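You operate a simulated robot arm through the tools that you are given. There is no shell and no other tool. Be economical: measure what you need, move in short steps, check, and stop when the job is done.

You are at the controls of a simulated robot arm. One attempt, no reset.

TASK
Put things in order on the counter top over the food cupboard. At the end: the yellow milk canister from the counter top over the food cupboard stands where the mustard jar stood; the mustard jar stands on top of the empty yoghurt pot; the cinnamon shaker stands where the yellow milk canister stood; the white milk carton from the counter top over the food cupboard stands where the cinnamon shaker stood; whatever was shut is shut again. Leave all else as you found it, and nothing knocked over.

Only the result counts: the job must be done as asked and must still hold three seconds after the hand-in. Knocking over, shifting, dropping, spilling or breaking anything else fails it.

THE ROBOT
A 7-joint arm with a two-finger parallel gripper, fixed in place. Base frame: the origin is at the foot of the arm, x ahead of it, y to its left, z up; the work surface is at about z = 0. Lengths are in mm, angles in degrees, forces in N, time in s.
With the tool pointing down near the work surface it reaches from about 240 to 620 mm from the base axis. Its first joint turns from -66.0 to 66.0 degrees. Payload 2.6 kg.
Tool frame: the origin (TCP) lies between the finger pads and is the grasp point; the fingertips stand 30 mm ahead of it; z points along the fingers, y is the line along which they close. Largest opening 94 mm; finger width 28, thickness 10; the body of the gripper, 50 by 96 mm, starts 55 mm behind the TCP.
Orientation is told as [roll, pitch, yaw] about the base's x, y, z axes, in that order, counted from this pose: with the fingers straight down and closing along the base's y, the tool's x points along the base's -x, its y along +y and its z along -z.

THE INTERFACE
- The arm moves only by the tool move_arm. Its argument "rows" is one flat list of numbers, 6 for each row, row after row: the shift along the tool's x, y, z in units of 25 mm (1.0 is 25 mm), then the turn, a rotation vector about the tool's x, y, z in units of 5 degrees (1.0 is 5 degrees). In form: [tx, ty, tz, rx, ry, rz, tx, ty, tz, rx, ry, rz, ...]. A call has 1 to 20 rows; each row shifts and turns the commanded pose from where the row before left it, along the tool's axes as they then stand. "hand" is the finger opening in mm, from 0 to 94, set as the call begins (left out, the last holds). A call with a number of a shift or a turn outside -1 to 1 is refused whole. Each row takes 0.2 s and may step no farther than 50 mm and 8.6 degrees from the row before; otherwise, or with a gripper value out of range, the whole call is refused. Where a pose cannot be reached the arm comes as near as it can. A force on the tool above 40 N (or 10 N above the force at the start of the call, whichever is more), or a blocked arm, ends the call early, and 0.2 s more pass. The fingers move at their own pace (about 72 mm/s each) and stop on an object; they squeeze with about 43 N. The grip force told is the motor's: it shows also when the fingers shut on nothing. Time passes only in rows, and 0.2 s behind the last, so rows that do not move let the fingers close. It gives the time, the measured TCP pose, the force on the tool (base axes), the opening and the grip force at its end, in the units of the frame above (readings bear some noise).
- Cameras (640 x 400 px; columns grow to the right, rows downward): "scene" is fixed at [40.5, 435.2, 568.5]; the picture's right is [-0.72, -0.69, 0.00], its down [-0.36, 0.38, -0.85] and it looks along [0.59, -0.62, -0.53] (base axes); focal length 336 px, centre (320, 200). "wrist" rides on the gripper at [-37, 0, -58] in the tool frame; the picture's right is [0.00, -1.00, 0.00], its down [0.97, 0.00, -0.24] and it looks along [0.24, 0.00, 0.97] (tool axes); focal length 218 px, centre (320, 200). There is no depth. A picture from a camera that has moved, and an enlarged one, comes with that camera's place and axes in the base frame and with its lens.
- snapshot(camera): a new picture of that camera. It takes no simulated time.
- close_up(camera, box): a new picture of the part [left, top, right, bottom] of that camera's present view, enlarged. It takes no simulated time.
- finish_job(): hands the job in; it is judged then, once.

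Work in short steps. Places have to be worked out from the pictures, the camera data and where the tool is seen: move nearer, look again, correct. Check each grasp and each placing, and mend what went wrong. You have 120 turns and 68 pictures in all, those below and enlarged ones among them. Open the gripper and draw the arm clear of the work before you hand the job in, unless the task says otherwise; then end with one line.

The tools are called as name(argument=value, ...) on one line, values as JSON. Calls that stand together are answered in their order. move_arm: Moves the arm, as the interface text tells. Its arguments: {"type":"object","properties":{"rows":{"type":"array","items":{"type":"number"}},"hand":{"type":"number"}},"required":["rows"]} The other tools are called the same way: snapshot (camera) takes a picture; close_up (camera, box) takes an enlarged picture of a part of a camera's view; finish_job () hands the job in.

At the start:

```text
t: 0.0
ee_pos: [330.2, -138.7, 349.0]
tcp_rot: [0.0, -0.1, 0.0]
ft_force: [0.5, 0.5, 0.0]
width: 93.8
gripper_force: 0.0
```

scene: 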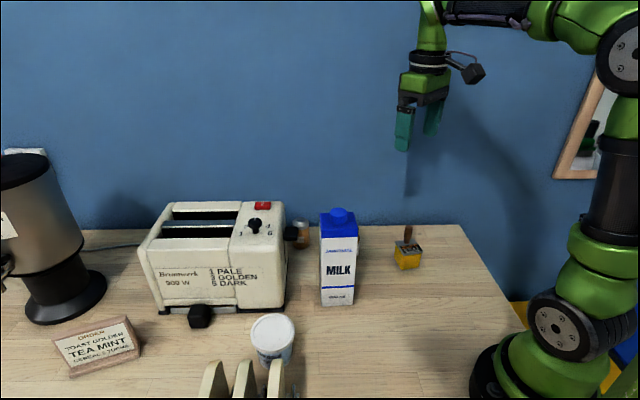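
wrist: 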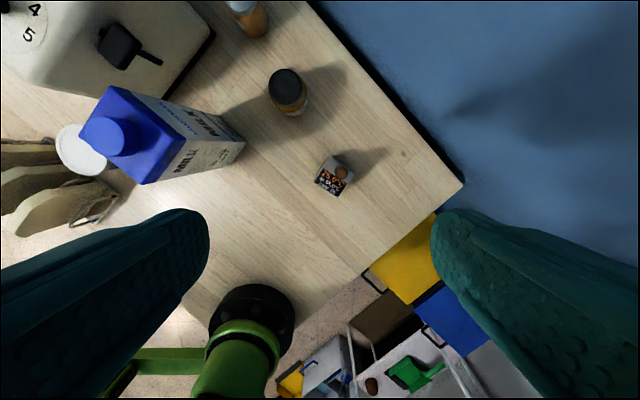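

I start by enlarging the views to identify the objects.

close_up(camera="scene", box=[220, 180, 460, 330])

close_up(camera="wrist", box=[40, 0, 400, 225])

close_up(camera="wrist", box=[240, 200, 560, 400])

```text
2.67 times, centred on (340, 255) of scene
camera zoom: at [40.5, 435.2, 568.5], right [-0.72, -0.69, 0.0], down [-0.36, 0.38, -0.85], along [0.59, -0.62, -0.53], focal length 896 px, centre (267, 53)
```

zoom: 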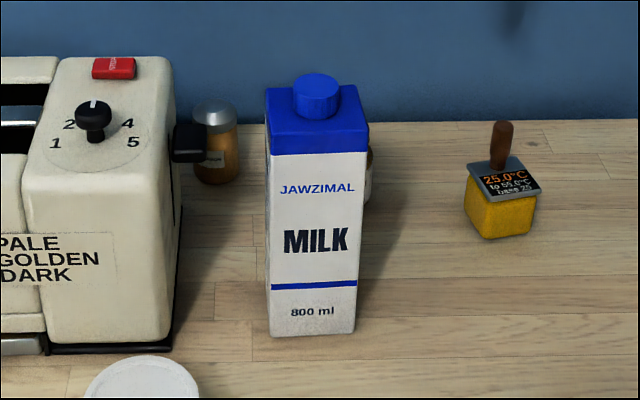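

```text
1.78 times, centred on (220, 112) of wrist
camera zoom: at [367.7, -139.7, 407.0], right [0.0, -1.0, 0.0], down [-0.97, 0.0, 0.24], along [-0.24, 0.0, -0.97], focal length 388 px, centre (498, 356)
```

zoom: 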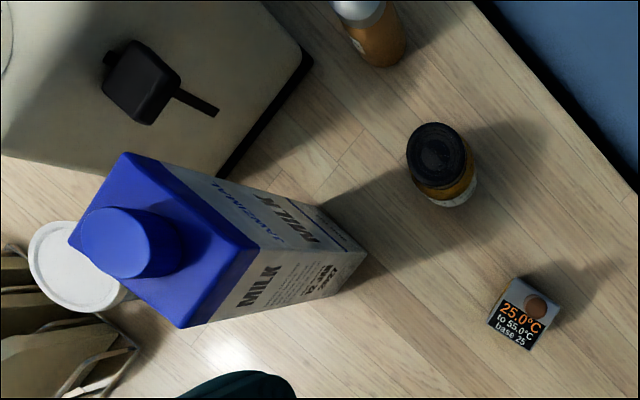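

```text
2.00 times, centred on (400, 300) of wrist
camera zoom: at [367.7, -139.7, 407.0], right [0.0, -1.0, 0.0], down [-0.97, 0.0, 0.24], along [-0.24, 0.0, -0.97], focal length 436 px, centre (160, 0)
```

zoom: 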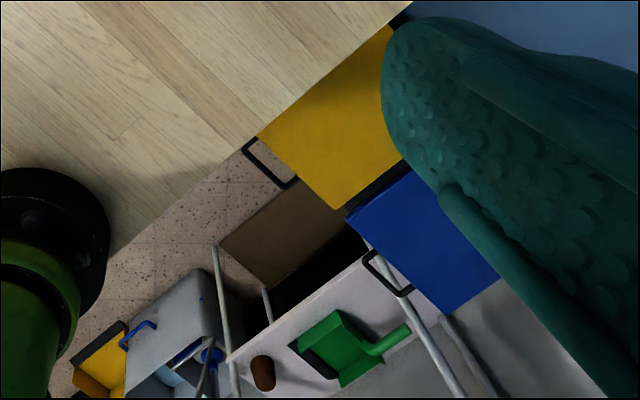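

The jar with a dark lid, the shaker, the carton and a yellow cube-like thing are visible. I move towards the yellow thing for a better look at it and the jar.

move_arm(rows=[-1, 0, 1, 0, 0, 0, 0, 0, 1, 0, 0, 0, 0, 0, 1, 0, 0, 0, 0, 0, 1, 0, 0, 0])

snapshot(camera="wrist")

close_up(camera="wrist", box=[200, 50, 440, 200])

```text
t: 1.0
ee_pos: [356.0, -139.6, 247.8]
tcp_rot: [0.1, 0.0, -0.1]
ft_force: [-0.3, 0.3, 0.1]
width: 93.7
gripper_force: 0.1
```

```text
62 pictures are left
camera wrist: at [392.6, -139.7, 306.9], right [0.0, -1.0, 0.0], down [-0.97, 0.0, 0.24], along [-0.24, 0.0, -0.97], focal length 218 px, centre (320, 200)
```

wrist: 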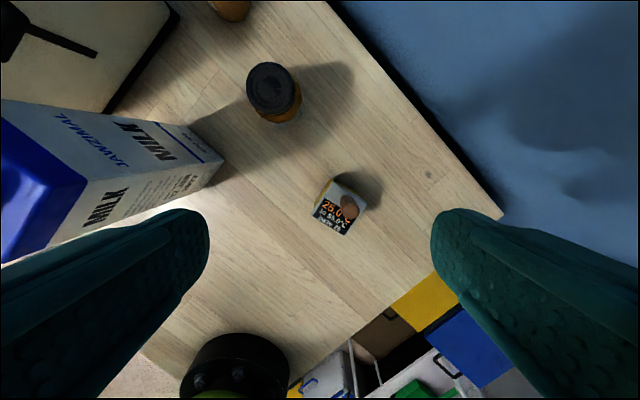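

```text
2.67 times, centred on (320, 125) of wrist
camera zoom: at [392.6, -139.7, 306.9], right [0.0, -1.0, 0.0], down [-0.97, 0.0, 0.24], along [-0.24, 0.0, -0.97], focal length 582 px, centre (320, 400)
```

zoom: 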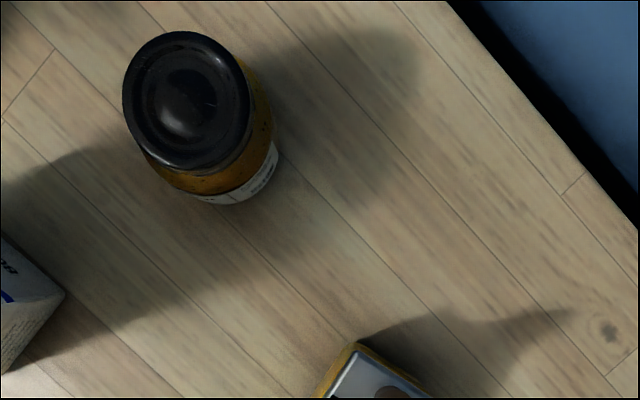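

Dark-lidded jar has mustard-coloured content. Now I survey the left/back part of the counter: raise and move to +y.

move_arm(rows=[0, 0, -1, 0, 0, 0, 0, 0, -1, 0, 0, 0, 0, 0, -1, 0, 0, 0, 0, 0, -1, 0, 0, 0, -1, 0, -1, 0, 0, 0, -1, 1, -1, 0, 0, 0, 0, 1, -1, 0, 0, 0, 0, 1, 0, 0, 0, 0, 0, 1, 0, 0, 0, 0, 0, 1, 0, 0, 0, 0, 0, 1, 0, 0, 0, 0])

snapshot(camera="wrist")

```text
t: 3.4
ee_pos: [406.2, 13.0, 424.0]
tcp_rot: [0.0, -0.1, 0.0]
ft_force: [0.4, 0.2, -0.6]
width: 94.1
gripper_force: 0.1
```

```text
60 pictures are left
camera wrist: at [443.0, 11.6, 482.3], right [0.0, -1.0, 0.0], down [-0.97, 0.0, 0.24], along [-0.24, 0.0, -0.97], focal length 218 px, centre (320, 200)
```

wrist: 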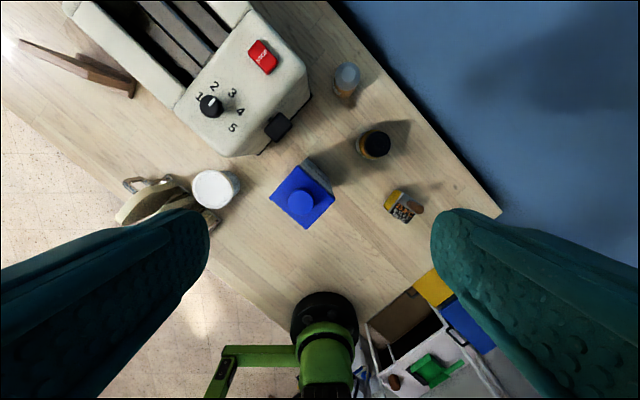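

Nothing hides behind the toaster so far. I zoom on the yellow thing, pot, and rack.

close_up(camera="wrist", box=[320, 110, 480, 230])

close_up(camera="scene", box=[180, 290, 340, 400])

close_up(camera="scene", box=[380, 215, 440, 275])

```text
3.33 times, centred on (400, 170) of wrist
camera zoom: at [443.0, 11.6, 482.3], right [0.0, -1.0, 0.0], down [-0.97, 0.0, 0.24], along [-0.24, 0.0, -0.97], focal length 728 px, centre (53, 300)
```

zoom: 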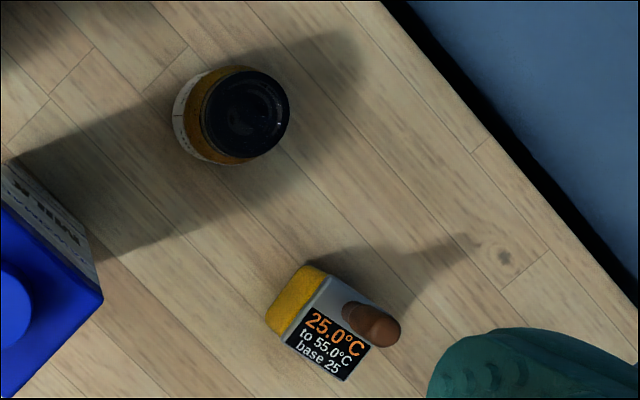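

```text
3.64 times, centred on (260, 345) of scene
camera zoom: at [40.5, 435.1, 568.5], right [-0.72, -0.69, 0.0], down [-0.36, 0.38, -0.85], along [0.59, -0.62, -0.53], focal length 1222 px, centre (538, -327)
```

zoom: 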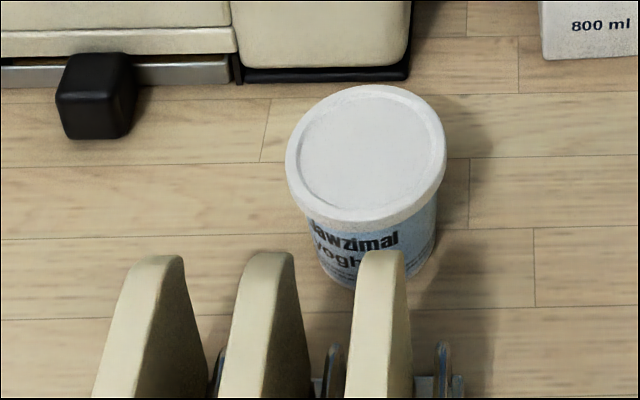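

```text
6.67 times, centred on (410, 245) of scene
camera zoom: at [40.5, 435.1, 568.5], right [-0.72, -0.69, 0.0], down [-0.36, 0.38, -0.85], along [0.59, -0.62, -0.53], focal length 2240 px, centre (-280, -100)
```

zoom: 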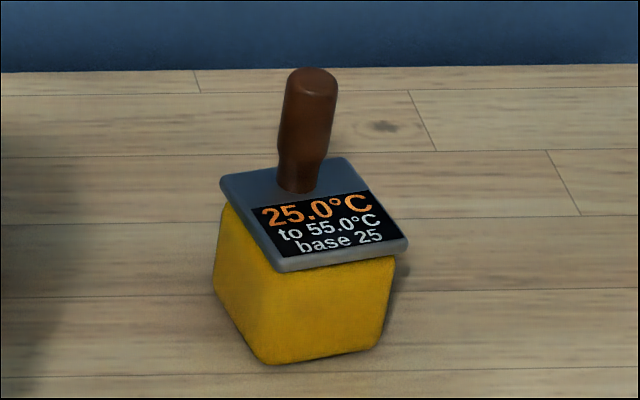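

Inventory is clear: the yellow block with the temperature lid must be the milk canister (nothing else yellow on the counter), the dark-lid jar is the mustard at about (446,-92), lid top z≈80; pot at about (363,216). I go above the jar and look.

move_arm(rows=[-0.32, -0.84, 1, 0, 0, 0, -0.32, -0.84, 1, 0, 0, 0, -0.32, -0.84, 1, 0, 0, 0, -0.32, -0.84, 1, 0, 0, 0, -0.32, -0.84, 1, 0, 0, 0, 0, 0, 1, 0, 0, 0, 0, 0, 1, 0, 0, 0, 0, 0, 1, 0, 0, 0, 0, 0, 1, 0, 0, 0, 0, 0, 1, 0, 0, 0])

snapshot(camera="wrist")

snapshot(camera="scene")

```text
t: 5.6
ee_pos: [445.3, -95.0, 173.4]
tcp_rot: [0.0, -0.1, 0.0]
ft_force: [0.2, 0.3, -0.1]
width: 93.8
gripper_force: 0.0
```

```text
56 pictures are left
camera wrist: at [483.2, -94.7, 231.6], right [0.0, -1.0, 0.0], down [-0.97, 0.0, 0.24], along [-0.24, 0.0, -0.97], focal length 218 px, centre (320, 200)
```

wrist: 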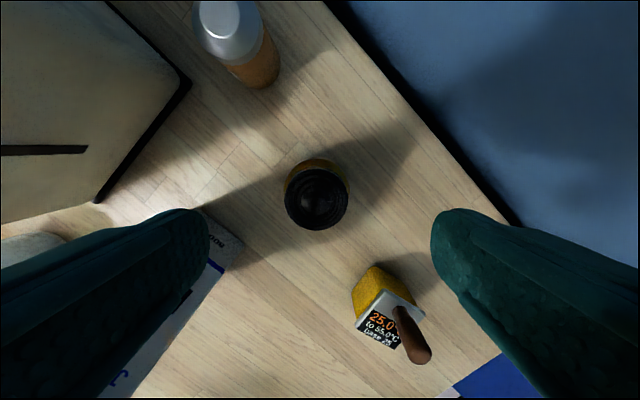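

```text
55 pictures are left
```

scene: 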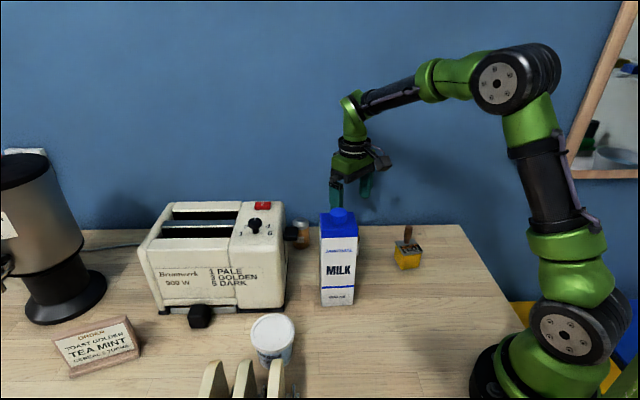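

Jar centre is at (447,-92). Descend to TCP z≈50 with the fingers straddling the jar.

move_arm(rows=[-0.07, 0.12, 0.98, 0, 0, 0, 0, 0, 0.98, 0, 0, 0, 0, 0, 0.98, 0, 0, 0, 0, 0, 0.98, 0, 0, 0, 0, 0, 0.98, 0, 0, 0])

snapshot(camera="wrist")

```text
t: 6.8
ee_pos: [448.6, -92.9, 50.7]
tcp_rot: [0.1, 0.0, 0.1]
ft_force: [-0.2, 0.2, 0.5]
width: 94.0
gripper_force: 0.1
```

```text
54 pictures are left
camera wrist: at [484.4, -92.1, 109.0], right [0.0, -1.0, 0.0], down [-0.97, 0.0, 0.24], along [-0.24, 0.0, -0.97], focal length 218 px, centre (320, 200)
```

wrist: 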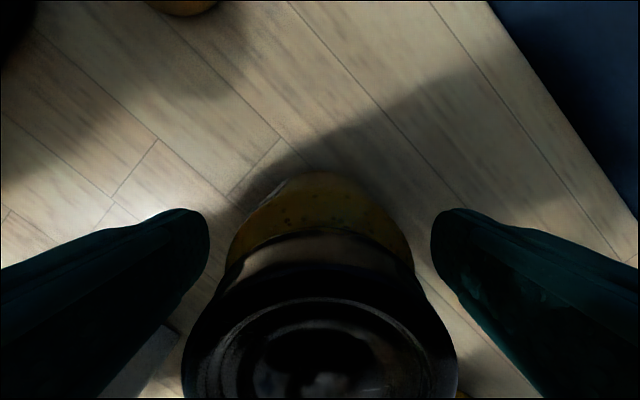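

Centred. Close the fingers on the jar.

move_arm(rows=[0, 0, 0, 0, 0, 0, 0, 0, 0, 0, 0, 0, 0, 0, 0, 0, 0, 0, 0, 0, 0, 0, 0, 0], hand=20)

```text
t: 7.8
ee_pos: [447.6, -92.3, 50.6]
tcp_rot: [0.0, 0.0, 0.1]
ft_force: [0.4, 0.5, -0.2]
width: 56.7
gripper_force: 43.2
```

Gripped, 57 mm wide. Lift to about z=325 to clear the carton (top ≈ 226).

move_arm(rows=[0, 0, -0.5, 0, 0, 0, 0, 0, -1, 0, 0, 0, 0, 0, -1, 0, 0, 0, 0, 0, -1, 0, 0, 0, 0, 0, -1, 0, 0, 0, 0, 0, -1, 0, 0, 0, 0, 0, -1, 0, 0, 0, 0, 0, -1, 0, 0, 0, 0, 0, -1, 0, 0, 0, 0, 0, -1, 0, 0, 0, 0, 0, -1, 0, 0, 0, 0, 0, -0.5, 0, 0, 0])

snapshot(camera="scene")

```text
t: 10.4
ee_pos: [446.6, -92.1, 326.7]
tcp_rot: [0.0, 0.0, 0.1]
ft_force: [-0.7, 0.1, -2.1]
width: 56.4
gripper_force: 42.9
```

```text
53 pictures are left
```

scene: 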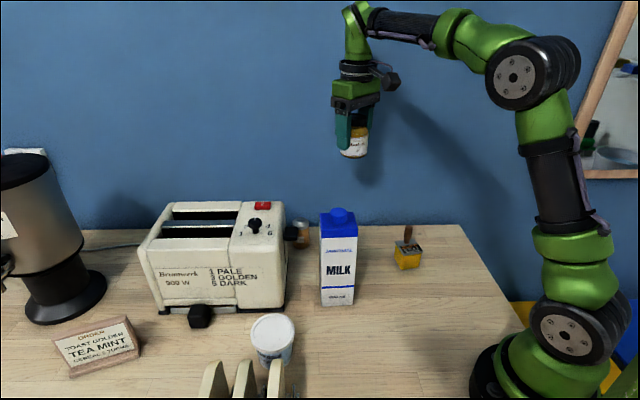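

Jar is held. Move across at this height to above the pot.

move_arm(rows=[0.258, 0.948, 0, 0, 0, 0, 0.258, 0.948, 0, 0, 0, 0, 0.258, 0.948, 0, 0, 0, 0, 0.258, 0.948, 0, 0, 0, 0, 0.258, 0.948, 0, 0, 0, 0, 0.258, 0.948, 0, 0, 0, 0, 0.258, 0.948, 0, 0, 0, 0, 0.258, 0.948, 0, 0, 0, 0, 0.258, 0.948, 0, 0, 0, 0, 0.258, 0.948, 0, 0, 0, 0, 0.258, 0.948, 0, 0, 0, 0, 0.258, 0.948, 0, 0, 0, 0, 0.258, 0.948, 0, 0, 0, 0])

snapshot(camera="wrist")

snapshot(camera="scene")

```text
t: 13.2
ee_pos: [362.4, 215.5, 326.0]
tcp_rot: [0.0, 0.1, 0.0]
ft_force: [0.8, -0.3, -3.0]
width: 56.0
gripper_force: 43.0
```

```text
52 pictures are left
camera wrist: at [399.7, 216.4, 383.9], right [0.0, -1.0, 0.0], down [-0.97, 0.0, 0.24], along [-0.24, 0.0, -0.97], focal length 218 px, centre (320, 200)
```

wrist: 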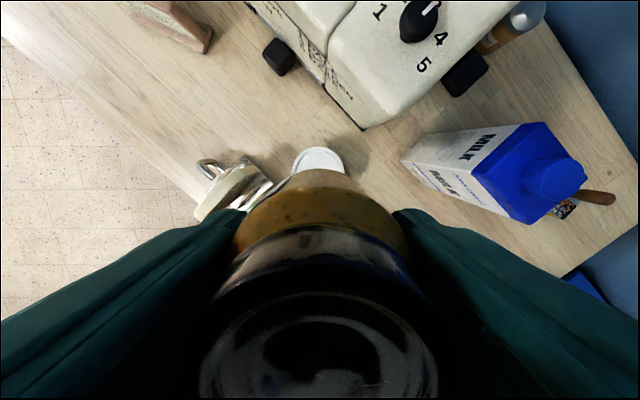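

```text
51 pictures are left
```

scene: 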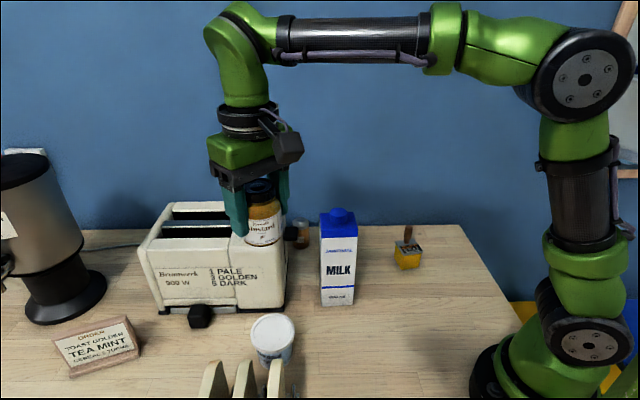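

Pot lid centre comes out at about (360,219), lid top ≈ 65–69. Correct and descend to z=151, then check.

move_arm(rows=[0.1, 0.14, 1, 0, 0, 0, 0, 0, 1, 0, 0, 0, 0, 0, 1, 0, 0, 0, 0, 0, 1, 0, 0, 0, 0, 0, 1, 0, 0, 0, 0, 0, 1, 0, 0, 0, 0, 0, 0.5, 0, 0, 0, 0, 0, 0, 0, 0, 0])

close_up(camera="scene", box=[180, 200, 380, 400])

snapshot(camera="wrist")

```text
t: 15.0
ee_pos: [359.4, 219.5, 164.1]
tcp_rot: [0.1, -0.1, 0.0]
ft_force: [-0.5, -0.2, -2.6]
width: 55.7
gripper_force: 42.9
```

```text
2.00 times, centred on (280, 300) of scene
camera zoom: at [40.5, 435.2, 568.5], right [-0.72, -0.69, 0.0], down [-0.36, 0.38, -0.85], along [0.59, -0.62, -0.53], focal length 672 px, centre (400, 0)
```

zoom: 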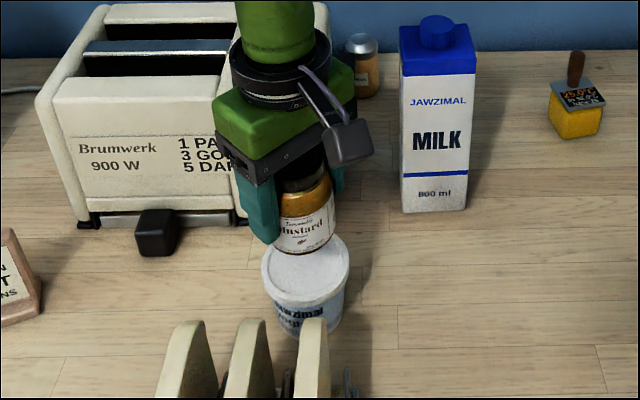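

```text
49 pictures are left
camera wrist: at [397.4, 219.8, 221.8], right [0.0, -1.0, 0.0], down [-0.97, 0.0, 0.24], along [-0.24, 0.0, -0.97], focal length 218 px, centre (320, 200)
```

wrist: 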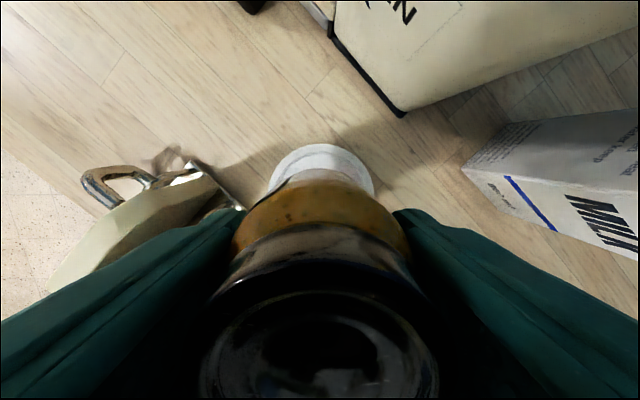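

Label reads mustard; alignment on the lid is good. Lower to about z=124, then approach in small steps.

move_arm(rows=[-0.05, 0, 0.8, 0, 0, 0, 0, 0, 0.8, 0, 0, 0, 0, 0, 0, 0, 0, 0, 0, 0, 0, 0, 0, 0])

close_up(camera="scene", box=[220, 260, 340, 380])

```text
t: 16.0
ee_pos: [361.8, 220.4, 123.5]
tcp_rot: [-0.1, 0.1, -0.1]
ft_force: [0.4, 0.3, -3.0]
width: 55.9
gripper_force: 42.8
```

```text
3.33 times, centred on (280, 320) of scene
camera zoom: at [40.5, 435.2, 568.5], right [-0.72, -0.69, 0.0], down [-0.36, 0.38, -0.85], along [0.59, -0.62, -0.53], focal length 1120 px, centre (453, -200)
```

zoom: 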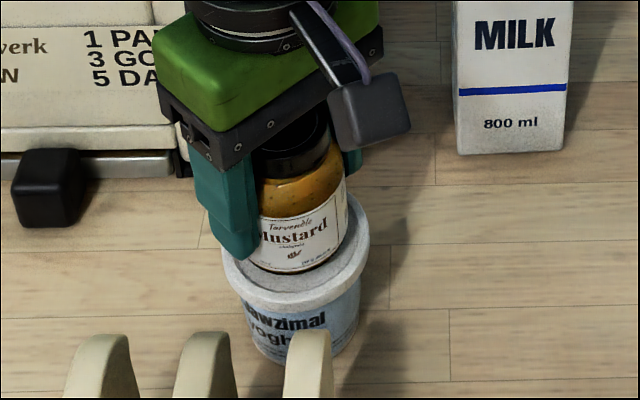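

Jar is just over the lid. Small downward steps watching the force.

move_arm(rows=[0, 0, 0.1, 0, 0, 0, 0, 0, 0.1, 0, 0, 0, 0, 0, 0, 0, 0, 0])

move_arm(rows=[0, 0, 0.08, 0, 0, 0, 0, 0, 0, 0, 0, 0])

move_arm(rows=[0, 0, 0.08, 0, 0, 0, 0, 0, 0, 0, 0, 0])

```text
t: 16.8
ee_pos: [363.0, 220.6, 120.4]
tcp_rot: [0.1, -0.2, 0.0]
ft_force: [-2.9, -3.3, 23.5]
width: 55.8
gripper_force: 43.0
```

```text
t: 17.2
ee_pos: [361.7, 221.1, 120.5]
tcp_rot: [0.2, -0.3, -0.1]
ft_force: [-2.5, -1.3, 6.6]
width: 55.8
gripper_force: 43.3
stopped in row 2: the force on the tool passed its limit (the readings are from after the stop); the commanded pose is now the measured one
```

```text
t: 17.8
ee_pos: [364.3, 221.7, 119.3]
tcp_rot: [0.4, -0.6, -0.1]
ft_force: [-5.2, -3.2, 34.8]
width: 55.7
gripper_force: 43.0
```

Contact at about z≈120.5. Relieve the pressure slightly and check.

move_arm(rows=[0, 0, -0.06, 0, 0, 0, 0, 0, 0, 0, 0, 0])

close_up(camera="scene", box=[220, 260, 340, 380])

snapshot(camera="wrist")

```text
t: 18.4
ee_pos: [363.4, 221.8, 121.0]
tcp_rot: [0.3, -0.5, 0.0]
ft_force: [1.7, 0.6, 24.4]
width: 55.7
gripper_force: 42.7
```

```text
3.33 times, centred on (280, 320) of scene
camera zoom: at [40.4, 435.1, 568.6], right [-0.72, -0.69, 0.0], down [-0.36, 0.38, -0.85], along [0.59, -0.62, -0.53], focal length 1120 px, centre (453, -200)
```

zoom: 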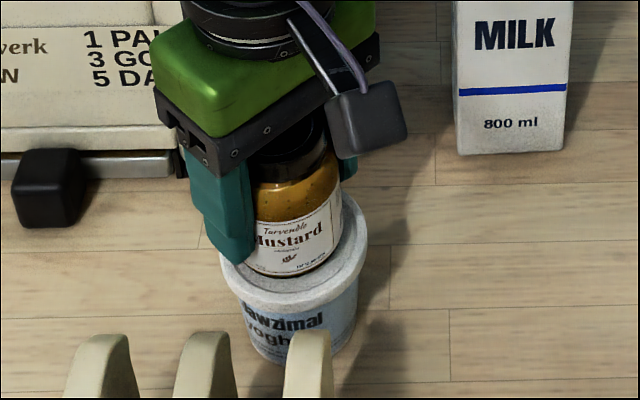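

```text
46 pictures are left
camera wrist: at [400.2, 220.8, 178.8], right [0.0, -1.0, -0.01], down [-0.97, 0.0, 0.23], along [-0.23, 0.0, -0.97], focal length 218 px, centre (320, 200)
```

wrist: 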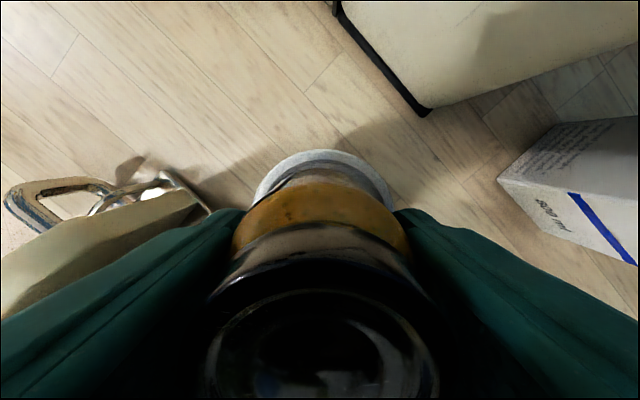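

Jar sits centred on the lid. Relieve a bit more, then open modestly.

move_arm(rows=[0, 0, -0.05, 0, 0, 0, 0, 0, 0, 0, 0, 0])

move_arm(rows=[0, 0, 0, 0, 0, 0, 0, 0, 0, 0, 0, 0, 0, 0, 0, 0, 0, 0], hand=78)

snapshot(camera="wrist")

```text
t: 19.0
ee_pos: [361.9, 220.8, 120.8]
tcp_rot: [0.2, -0.3, 0.0]
ft_force: [2.6, 2.9, 13.2]
width: 55.7
gripper_force: 42.6
```

```text
t: 19.8
ee_pos: [362.8, 221.5, 120.6]
tcp_rot: [0.3, -0.3, 0.0]
ft_force: [-0.6, 0.7, 0.2]
width: 78.2
gripper_force: 0.0
```

```text
45 pictures are left
camera wrist: at [399.6, 220.2, 179.0], right [0.0, -1.0, 0.0], down [-0.97, 0.0, 0.24], along [-0.24, 0.0, -0.97], focal length 218 px, centre (320, 200)
```

wrist: 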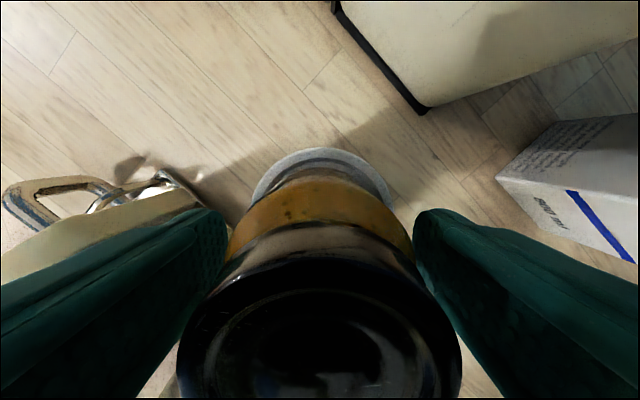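

Released and standing. Rise straight up, then look.

move_arm(rows=[0, 0, -0.5, 0, 0, 0, 0, 0, -1, 0, 0, 0, 0, 0, -1, 0, 0, 0, 0, 0, -1, 0, 0, 0, 0, 0, -1, 0, 0, 0, 0, 0, -1, 0, 0, 0, 0, 0, -1, 0, 0, 0, 0, 0, -1, 0, 0, 0, 0, 0, -1, 0, 0, 0])

close_up(camera="scene", box=[180, 200, 380, 400])

```text
t: 21.8
ee_pos: [362.0, 221.2, 333.7]
tcp_rot: [0.2, -0.3, 0.0]
ft_force: [-0.1, 0.8, -0.4]
width: 78.0
gripper_force: 0.1
```

```text
2.00 times, centred on (280, 300) of scene
camera zoom: at [40.5, 435.2, 568.5], right [-0.72, -0.69, 0.0], down [-0.36, 0.38, -0.85], along [0.59, -0.62, -0.53], focal length 672 px, centre (400, 0)
```

zoom: 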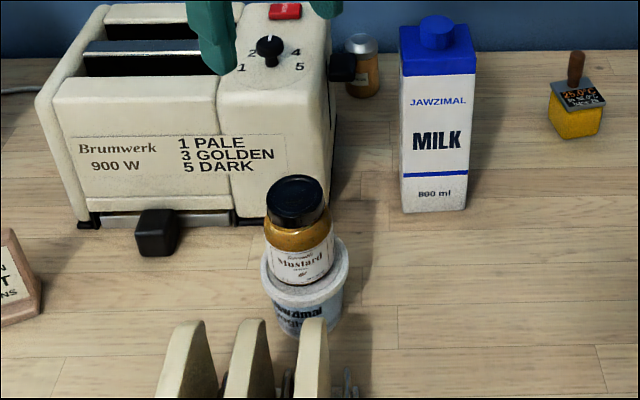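

Jar stands well on the pot. Now go over the canister near (310,-160).

move_arm(rows=[0.13, -0.96, 0, 0, 0, 0, 0.13, -0.96, 0, 0, 0, 0, 0.13, -0.96, 0, 0, 0, 0, 0.13, -0.96, 0, 0, 0, 0, 0.13, -0.96, 0, 0, 0, 0, 0.13, -0.96, 0, 0, 0, 0, 0.13, -0.96, 0, 0, 0, 0, 0.13, -0.96, 0, 0, 0, 0, 0.13, -0.96, 0, 0, 0, 0, 0.13, -0.96, 0, 0, 0, 0, 0.13, -0.96, 0, 0, 0, 0, 0.13, -0.96, 0, 0, 0, 0, 0.13, -0.96, 0, 0, 0, 0, 0.13, -0.96, 0, 0, 0, 0, 0.13, -0.96, 0.6, 0, 0, 0, 0.13, -0.96, 1, 0, 0, 0, 0, 0, 1, 0, 0, 0, 0, 0, 1, 0, 0, 0, 0, 0, 1, 0, 0, 0], hand=94)

snapshot(camera="wrist")

close_up(camera="wrist", box=[260, 110, 420, 210])

```text
t: 25.8
ee_pos: [310.6, -163.1, 215.5]
tcp_rot: [0.2, -0.3, 0.0]
ft_force: [0.2, 0.5, 0.1]
width: 94.1
gripper_force: 0.0
```

```text
43 pictures are left
camera wrist: at [347.2, -163.7, 274.6], right [0.0, -1.0, 0.0], down [-0.97, 0.0, 0.24], along [-0.24, 0.0, -0.97], focal length 218 px, centre (320, 200)
```

wrist: 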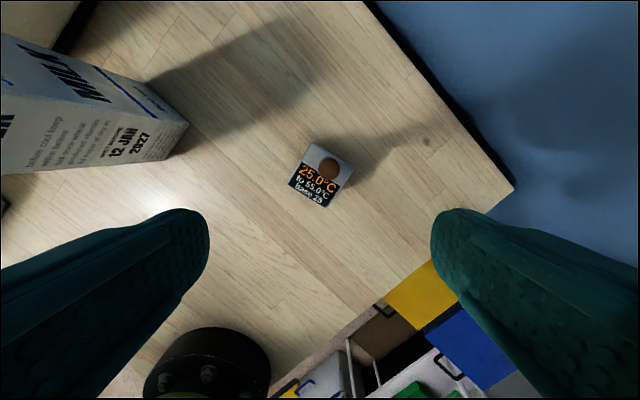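

```text
4.00 times, centred on (340, 160) of wrist
camera zoom: at [347.2, -163.7, 274.6], right [0.0, -1.0, 0.0], down [-0.97, 0.0, 0.24], along [-0.24, 0.0, -0.97], focal length 873 px, centre (240, 360)
```

zoom: 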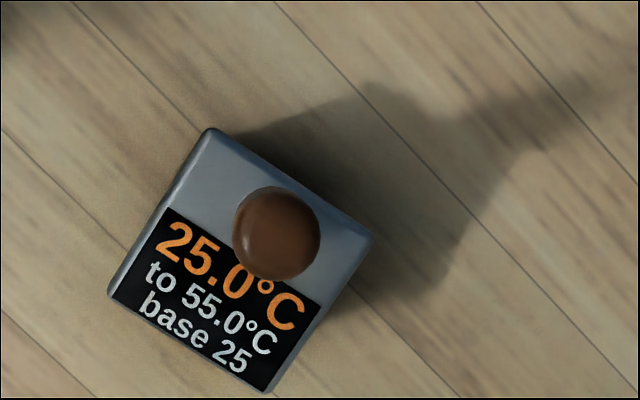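

Canister: body centre ≈(318.5,-164), plate edges at 55°/-35°, handle at ≈(329.5,-170.5), from z≈50 to 98. I will hold it by the handle, closing along the 145° direction; shift over the handle and turn +55°.

move_arm(rows=[-0.76, -0.3, 0.8, 0, 0, 0, 0, 0, 0, 0, 0, -1, 0, 0, 0, 0, 0, -1, 0, 0, 0, 0, 0, -1, 0, 0, 0, 0, 0, -1, 0, 0, 0, 0, 0, -1, 0, 0, 0, 0, 0, -1, 0, 0, 0, 0, 0, -1, 0, 0, 0, 0, 0, -1, 0, 0, 0, 0, 0, -1, 0, 0, 0, 0, 0, -1, 0, 0, 0, 0, 0, -1, 0, 0, 0, 0, 0, 0], hand=60)

snapshot(camera="wrist")

```text
t: 28.6
ee_pos: [330.2, -170.9, 196.1]
tcp_rot: [0.0, -0.3, 55.0]
ft_force: [0.0, 0.7, -0.5]
width: 60.1
gripper_force: 0.2
```

```text
41 pictures are left
camera wrist: at [350.8, -140.9, 255.5], right [0.82, -0.57, 0.0], down [-0.56, -0.8, 0.23], along [-0.13, -0.19, -0.97], focal length 218 px, centre (320, 200)
```

wrist: 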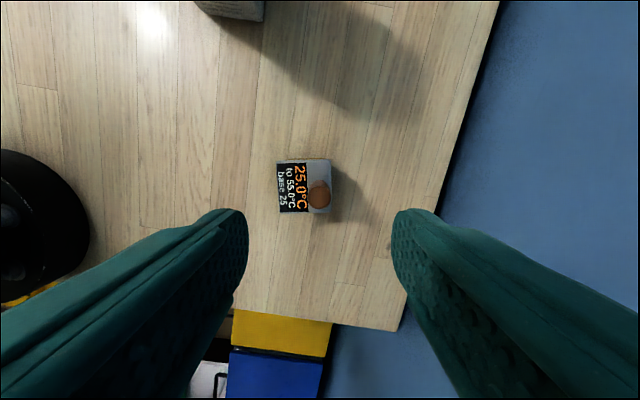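

Lateral alignment fine; enlarge to refine along the tool's x.

close_up(camera="wrist", box=[260, 150, 380, 225])

```text
5.33 times, centred on (320, 188) of wrist
camera zoom: at [350.8, -140.9, 255.5], right [0.82, -0.57, 0.0], down [-0.56, -0.8, 0.23], along [-0.13, -0.19, -0.97], focal length 1164 px, centre (320, 267)
```

zoom: 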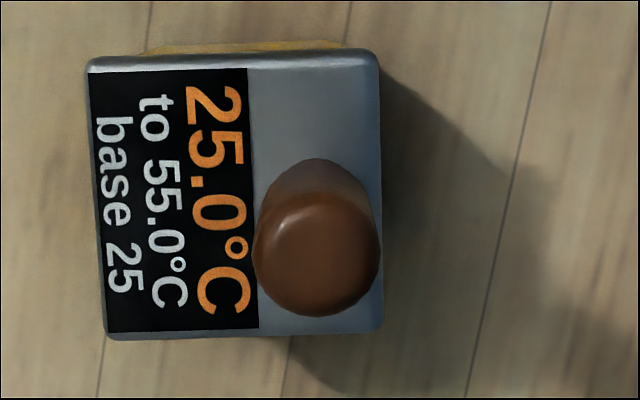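

Aligned within 1 mm. Descend to z≈84 around the handle.

move_arm(rows=[0, 0, 0.9, 0, 0, 0, 0, 0, 0.9, 0, 0, 0, 0, 0, 0.9, 0, 0, 0, 0, 0, 0.9, 0, 0, 0, 0, 0, 0.9, 0, 0, 0, 0, 0, 0, 0, 0, 0])

snapshot(camera="wrist")

```text
t: 30.0
ee_pos: [331.4, -170.7, 85.8]
tcp_rot: [-0.4, -0.4, 54.9]
ft_force: [-6.7, 0.6, 37.3]
width: 62.4
gripper_force: 2.6
```

```text
39 pictures are left
camera wrist: at [352.1, -141.0, 144.2], right [0.82, -0.57, 0.01], down [-0.56, -0.79, 0.23], along [-0.13, -0.2, -0.97], focal length 218 px, centre (320, 200)
```

wrist: 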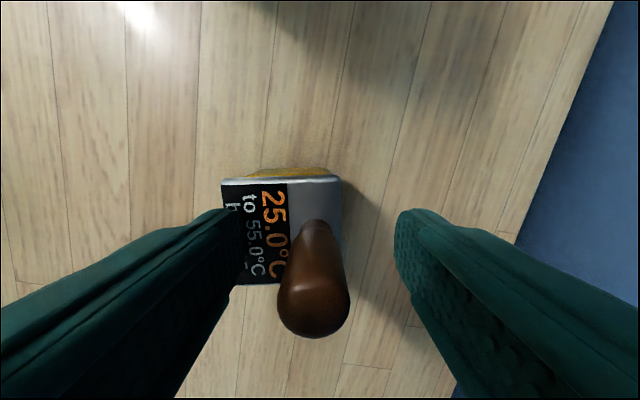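

Left fingertip touches the plate (plate top ≈ 56). Raise 6 mm immediately.

move_arm(rows=[0, 0, -0.25, 0, 0, 0, 0, 0, 0, 0, 0, 0])

close_up(camera="scene", box=[360, 190, 460, 290])

```text
t: 30.6
ee_pos: [330.9, -169.8, 90.1]
tcp_rot: [-0.1, -0.4, 55.0]
ft_force: [-0.1, -0.5, 0.0]
width: 59.9
gripper_force: 0.0
```

```text
4.00 times, centred on (410, 240) of scene
camera zoom: at [40.5, 435.2, 568.5], right [-0.72, -0.69, 0.0], down [-0.36, 0.38, -0.85], along [0.59, -0.62, -0.53], focal length 1344 px, centre (-40, 40)
```

zoom: 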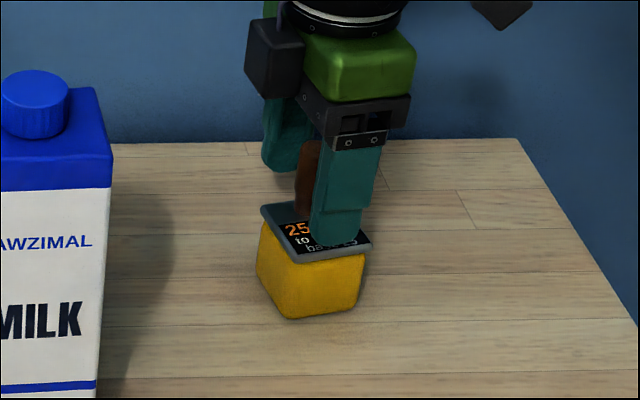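

Clear and the canister stands unmoved. Close on the handle.

move_arm(rows=[0, 0, 0, 0, 0, 0, 0, 0, 0, 0, 0, 0, 0, 0, 0, 0, 0, 0, 0, 0, 0, 0, 0, 0], hand=5)

move_arm(rows=[0, 0, -0.4, 0, 0, 0, 0, 0, -0.4, 0, 0, 0, 0, 0, 0, 0, 0, 0])

close_up(camera="scene", box=[360, 190, 460, 290])

```text
t: 31.6
ee_pos: [331.3, -169.8, 90.5]
tcp_rot: [-0.1, -0.3, 55.0]
ft_force: [-1.4, 0.4, -0.4]
width: 16.7
gripper_force: 42.6
```

```text
t: 32.4
ee_pos: [331.2, -170.2, 109.6]
tcp_rot: [-0.1, -0.3, 55.0]
ft_force: [-0.8, -0.5, -2.2]
width: 17.1
gripper_force: 42.8
```

```text
4.00 times, centred on (410, 240) of scene
camera zoom: at [40.5, 435.2, 568.5], right [-0.72, -0.69, 0.0], down [-0.36, 0.38, -0.85], along [0.59, -0.62, -0.53], focal length 1344 px, centre (-40, 40)
```

zoom: 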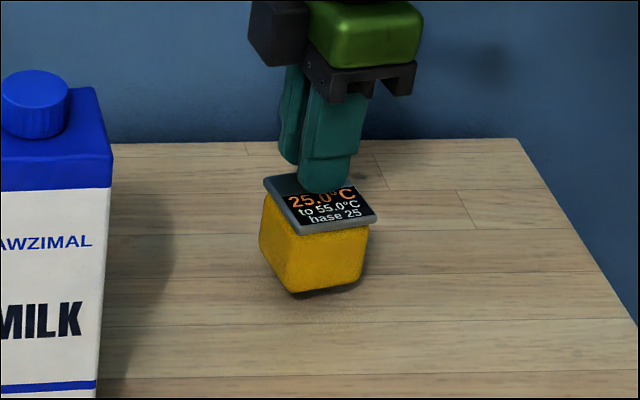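

The whole canister lifts together. Carry it to the mustard spot: TCP to (459.5,-98.5).

move_arm(rows=[0, 0, -0.8, 0, 0, 0, -0.882, -0.427, -0.2, 0, 0, 0, -0.882, -0.427, 0, 0, 0, 0, -0.882, -0.427, 0, 0, 0, 0, -0.882, -0.427, 0, 0, 0, 0, -0.882, -0.427, 0, 0, 0, 0, -0.882, -0.427, 0, 0, 0, 0, 0, 0, 0, 0, 0, 0])

snapshot(camera="wrist")

snapshot(camera="scene")

```text
t: 34.2
ee_pos: [458.3, -98.9, 136.2]
tcp_rot: [-0.2, -0.3, 54.9]
ft_force: [0.9, -0.2, -2.2]
width: 16.9
gripper_force: 42.9
```

```text
36 pictures are left
camera wrist: at [479.9, -69.4, 195.1], right [0.82, -0.57, 0.0], down [-0.56, -0.8, 0.23], along [-0.13, -0.19, -0.97], focal length 218 px, centre (320, 200)
```

wrist: 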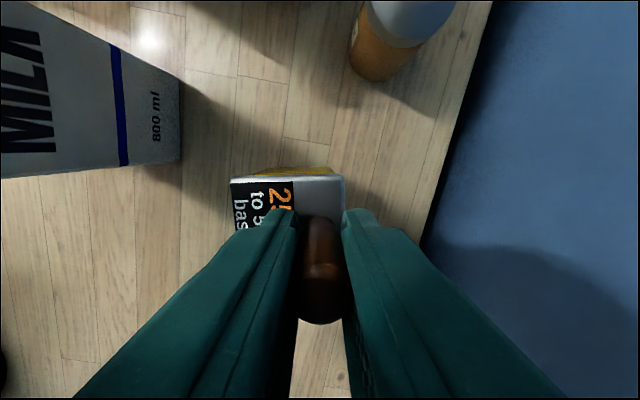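

```text
35 pictures are left
```

scene: 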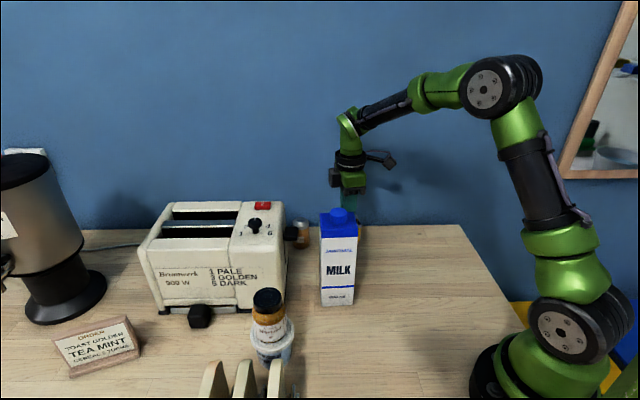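

Position good. Lower to just above the surface.

move_arm(rows=[-0.02, -0.03, 0.9, 0, 0, 0, 0, 0, 0.8, 0, 0, 0, 0, 0, 0, 0, 0, 0])

move_arm(rows=[0, 0, 0.09, 0, 0, 0, 0, 0, 0, 0, 0, 0])

```text
t: 35.0
ee_pos: [460.7, -99.7, 93.9]
tcp_rot: [-0.1, -0.3, 55.0]
ft_force: [-0.1, -0.1, -2.8]
width: 16.5
gripper_force: 43.3
```

```text
t: 35.6
ee_pos: [460.0, -99.6, 92.3]
tcp_rot: [0.0, -0.4, 55.0]
ft_force: [0.3, -0.3, -3.0]
width: 16.8
gripper_force: 43.2
```

One more millimetre-scale step.

move_arm(rows=[0, 0, 0.06, 0, 0, 0, 0, 0, 0, 0, 0, 0])

```text
t: 36.2
ee_pos: [460.4, -98.1, 90.2]
tcp_rot: [-0.1, -0.4, 55.0]
ft_force: [-0.6, 0.0, -2.7]
width: 17.0
gripper_force: 43.1
```

move_arm(rows=[0, 0, 0.05, 0, 0, 0, 0, 0, 0, 0, 0, 0])

```text
t: 36.8
ee_pos: [461.7, -98.6, 90.6]
tcp_rot: [-0.3, -0.3, 54.9]
ft_force: [-4.7, -0.8, 10.9]
width: 17.0
gripper_force: 43.2
```

Contact felt. Open a little and then rise.

move_arm(rows=[0, 0, 0, 0, 0, 0, 0, 0, 0, 0, 0, 0, 0, 0, 0, 0, 0, 0], hand=45)

move_arm(rows=[0, 0, -0.5, 0, 0, 0, 0, 0, -1, 0, 0, 0, 0, 0, -1, 0, 0, 0, 0, 0, -1, 0, 0, 0, 0, 0, -1, 0, 0, 0, 0, 0, -1, 0, 0, 0, 0, 0, -1, 0, 0, 0])

snapshot(camera="wrist")

```text
t: 37.6
ee_pos: [459.5, -99.2, 87.9]
tcp_rot: [0.0, -0.2, 55.0]
ft_force: [-0.2, 0.0, 0.6]
width: 45.1
gripper_force: 0.1
```

```text
t: 39.2
ee_pos: [459.7, -100.5, 250.9]
tcp_rot: [-0.1, -0.3, 55.0]
ft_force: [0.3, -0.3, -0.2]
width: 44.6
gripper_force: 0.0
```

```text
34 pictures are left
camera wrist: at [480.1, -70.0, 309.9], right [0.82, -0.57, 0.0], down [-0.56, -0.8, 0.23], along [-0.13, -0.19, -0.97], focal length 218 px, centre (320, 200)
```

wrist: 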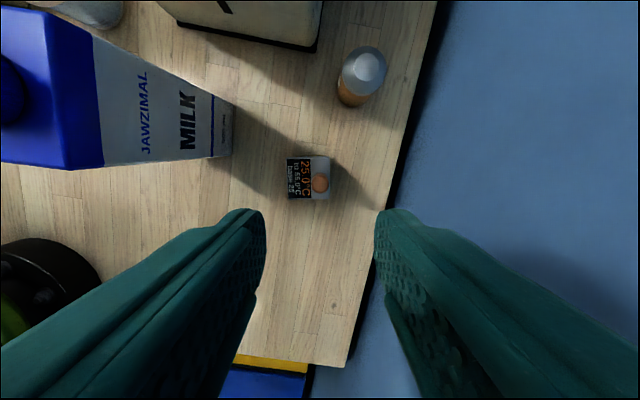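

Canister stands at about (449,-90). The shaker is near (556,-38), close to the toaster's back-right corner; I approach it with yaw −60° to keep camera and hand away from toaster and wall.

move_arm(rows=[-0.842, -0.338, 0, 0, 0, 0, -0.842, -0.338, 0, 0, 0, 0, -0.842, -0.338, 0, 0, 0, 0, -0.842, -0.338, 0, 0, 0, 0, -0.842, -0.338, 0, 0, 0, 0, 0, 0, 0, 0, 0, 1, 0, 0, 0, 0, 0, 1, 0, 0, 0, 0, 0, 1, 0, 0, 0, 0, 0, 1, 0, 0, 0, 0, 0, 1, 0, 0, 0, 0, 0, 1, 0, 0, 0, 0, 0, 1, 0, 0, 0, 0, 0, 1, 0, 0, 0, 0, 0, 1, 0, 0, 0, 0, 0, 1, 0, 0, 0, 0, 0, 1, 0, 0, 0, 0, 0, 1, 0, 0, 0, 0, 0, 1, 0, 0, 0, 0, 0, 1], hand=94)

move_arm(rows=[0, 0, 0, 0, 0, 1, 0, 0, 0, 0, 0, 1, 0, 0, 0, 0, 0, 1, 0, 0, 0, 0, 0, 1, 0, 0, 0, 0, 0, 1, 0, 0, 0, 0, 0, 1, 0, 0, 0, 0, 0, 1, 0, 0, 0, 0, 0, 1, 0, 0, 0, 0, 0, 1, 0, 0, 0, 0, 0, 0])

snapshot(camera="wrist")

snapshot(camera="scene")

```text
t: 43.2
ee_pos: [553.8, -37.6, 251.5]
tcp_rot: [0.3, -0.2, -15.1]
ft_force: [0.7, -0.7, -0.7]
width: 94.1
gripper_force: 0.1
```

```text
t: 45.4
ee_pos: [554.6, -37.7, 251.3]
tcp_rot: [0.4, 0.0, -60.1]
ft_force: [0.8, -0.3, 1.1]
width: 94.0
gripper_force: 0.1
```

```text
33 pictures are left
camera wrist: at [572.6, -70.1, 310.1], right [-0.87, -0.5, -0.01], down [-0.49, 0.84, 0.24], along [-0.12, 0.21, -0.97], focal length 218 px, centre (320, 200)
```

wrist: 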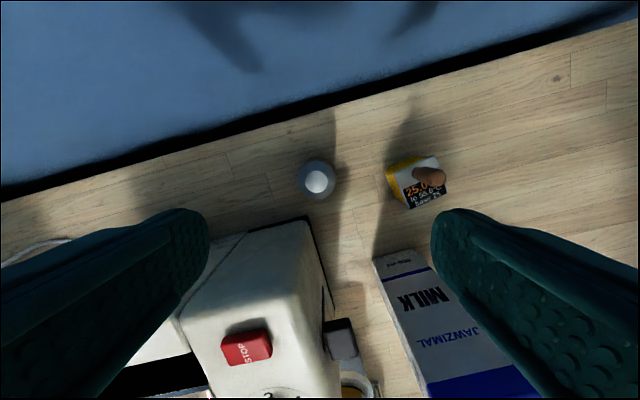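

```text
32 pictures are left
```

scene: 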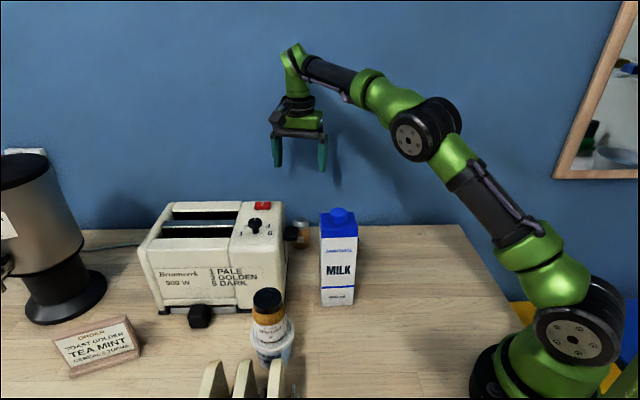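

close_up(camera="wrist", box=[260, 140, 380, 215])

close_up(camera="scene", box=[270, 200, 330, 260])

```text
5.33 times, centred on (320, 178) of wrist
camera zoom: at [572.6, -70.1, 310.1], right [-0.87, -0.5, -0.01], down [-0.49, 0.84, 0.24], along [-0.12, 0.21, -0.97], focal length 1164 px, centre (320, 320)
```

zoom: 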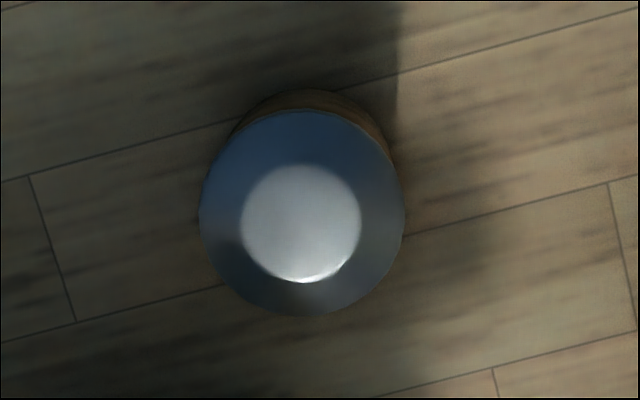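

```text
6.67 times, centred on (300, 230) of scene
camera zoom: at [40.5, 435.2, 568.5], right [-0.72, -0.69, 0.0], down [-0.36, 0.38, -0.85], along [0.59, -0.62, -0.53], focal length 2240 px, centre (453, 0)
```

zoom: 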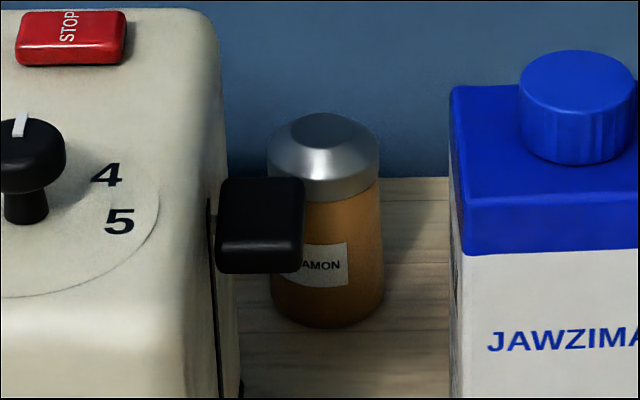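

Shaker confirmed (cinnamon), at (557.5,-37), height ≈85, Ø≈44. Adjust and descend to z≈125 for a check.

move_arm(rows=[-0.036, 0.12, 1, 0, 0, 0, 0, 0, 1, 0, 0, 0, 0, 0, 1, 0, 0, 0, 0, 0, 1, 0, 0, 0, 0, 0, 1, 0, 0, 0, 0, 0, 0, 0, 0, 0])

snapshot(camera="wrist")

snapshot(camera="scene")

```text
t: 46.8
ee_pos: [559.2, -37.3, 127.3]
tcp_rot: [0.4, 0.1, -60.0]
ft_force: [0.8, -0.3, 0.5]
width: 94.3
gripper_force: 0.1
```

```text
29 pictures are left
camera wrist: at [577.3, -69.6, 184.6], right [-0.87, -0.5, -0.01], down [-0.49, 0.84, 0.24], along [-0.11, 0.21, -0.97], focal length 218 px, centre (320, 200)
```

wrist: 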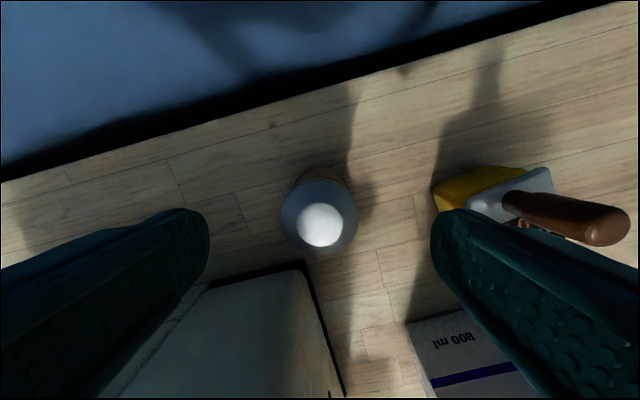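

```text
28 pictures are left
```

scene: 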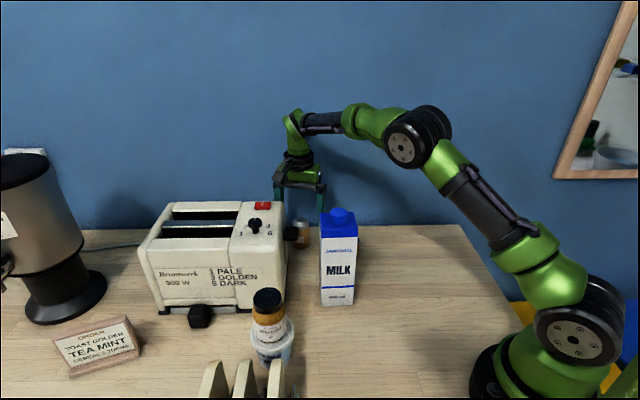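

Aligned. Narrow the opening to 74 and descend to z≈48.

move_arm(rows=[0, 0, 0, 0, 0, 0, 0, 0, 0.8, 0, 0, 0, 0, 0, 0.8, 0, 0, 0, 0, 0, 0.8, 0, 0, 0, 0, 0, 0.75, 0, 0, 0, 0, 0, 0, 0, 0, 0], hand=74)

snapshot(camera="wrist")

```text
t: 47.8
ee_pos: [560.1, -35.9, 79.6]
tcp_rot: [0.9, -0.1, -59.7]
ft_force: [-3.3, -0.3, 4.3]
width: 74.1
gripper_force: 0.0
stopped in row 4: the force on the tool passed its limit (the readings are from after the stop); the commanded pose is now the measured one
```

```text
27 pictures are left
camera wrist: at [578.1, -68.0, 138.7], right [-0.86, -0.5, -0.02], down [-0.49, 0.84, 0.24], along [-0.11, 0.22, -0.97], focal length 218 px, centre (320, 200)
```

wrist: 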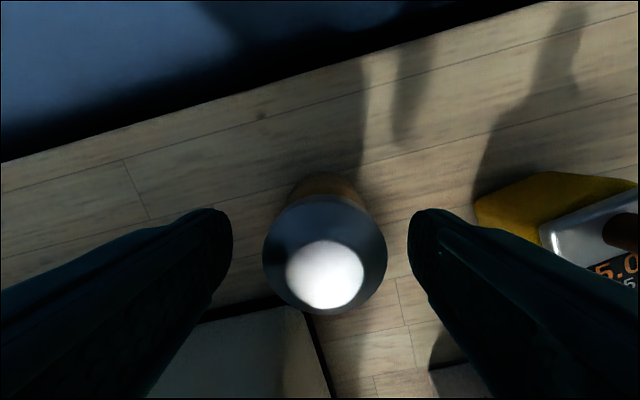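

Something touched at z≈80. Look at what it is.

close_up(camera="scene", box=[220, 120, 380, 270])

```text
2.67 times, centred on (300, 195) of scene
camera zoom: at [40.5, 435.2, 568.5], right [-0.72, -0.69, 0.0], down [-0.36, 0.38, -0.85], along [0.59, -0.62, -0.53], focal length 896 px, centre (373, 213)
```

zoom: 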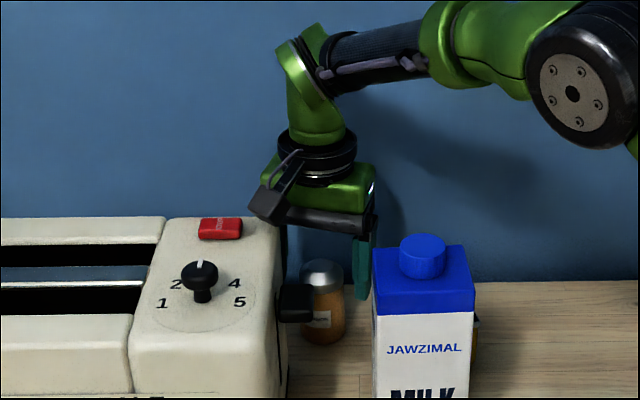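

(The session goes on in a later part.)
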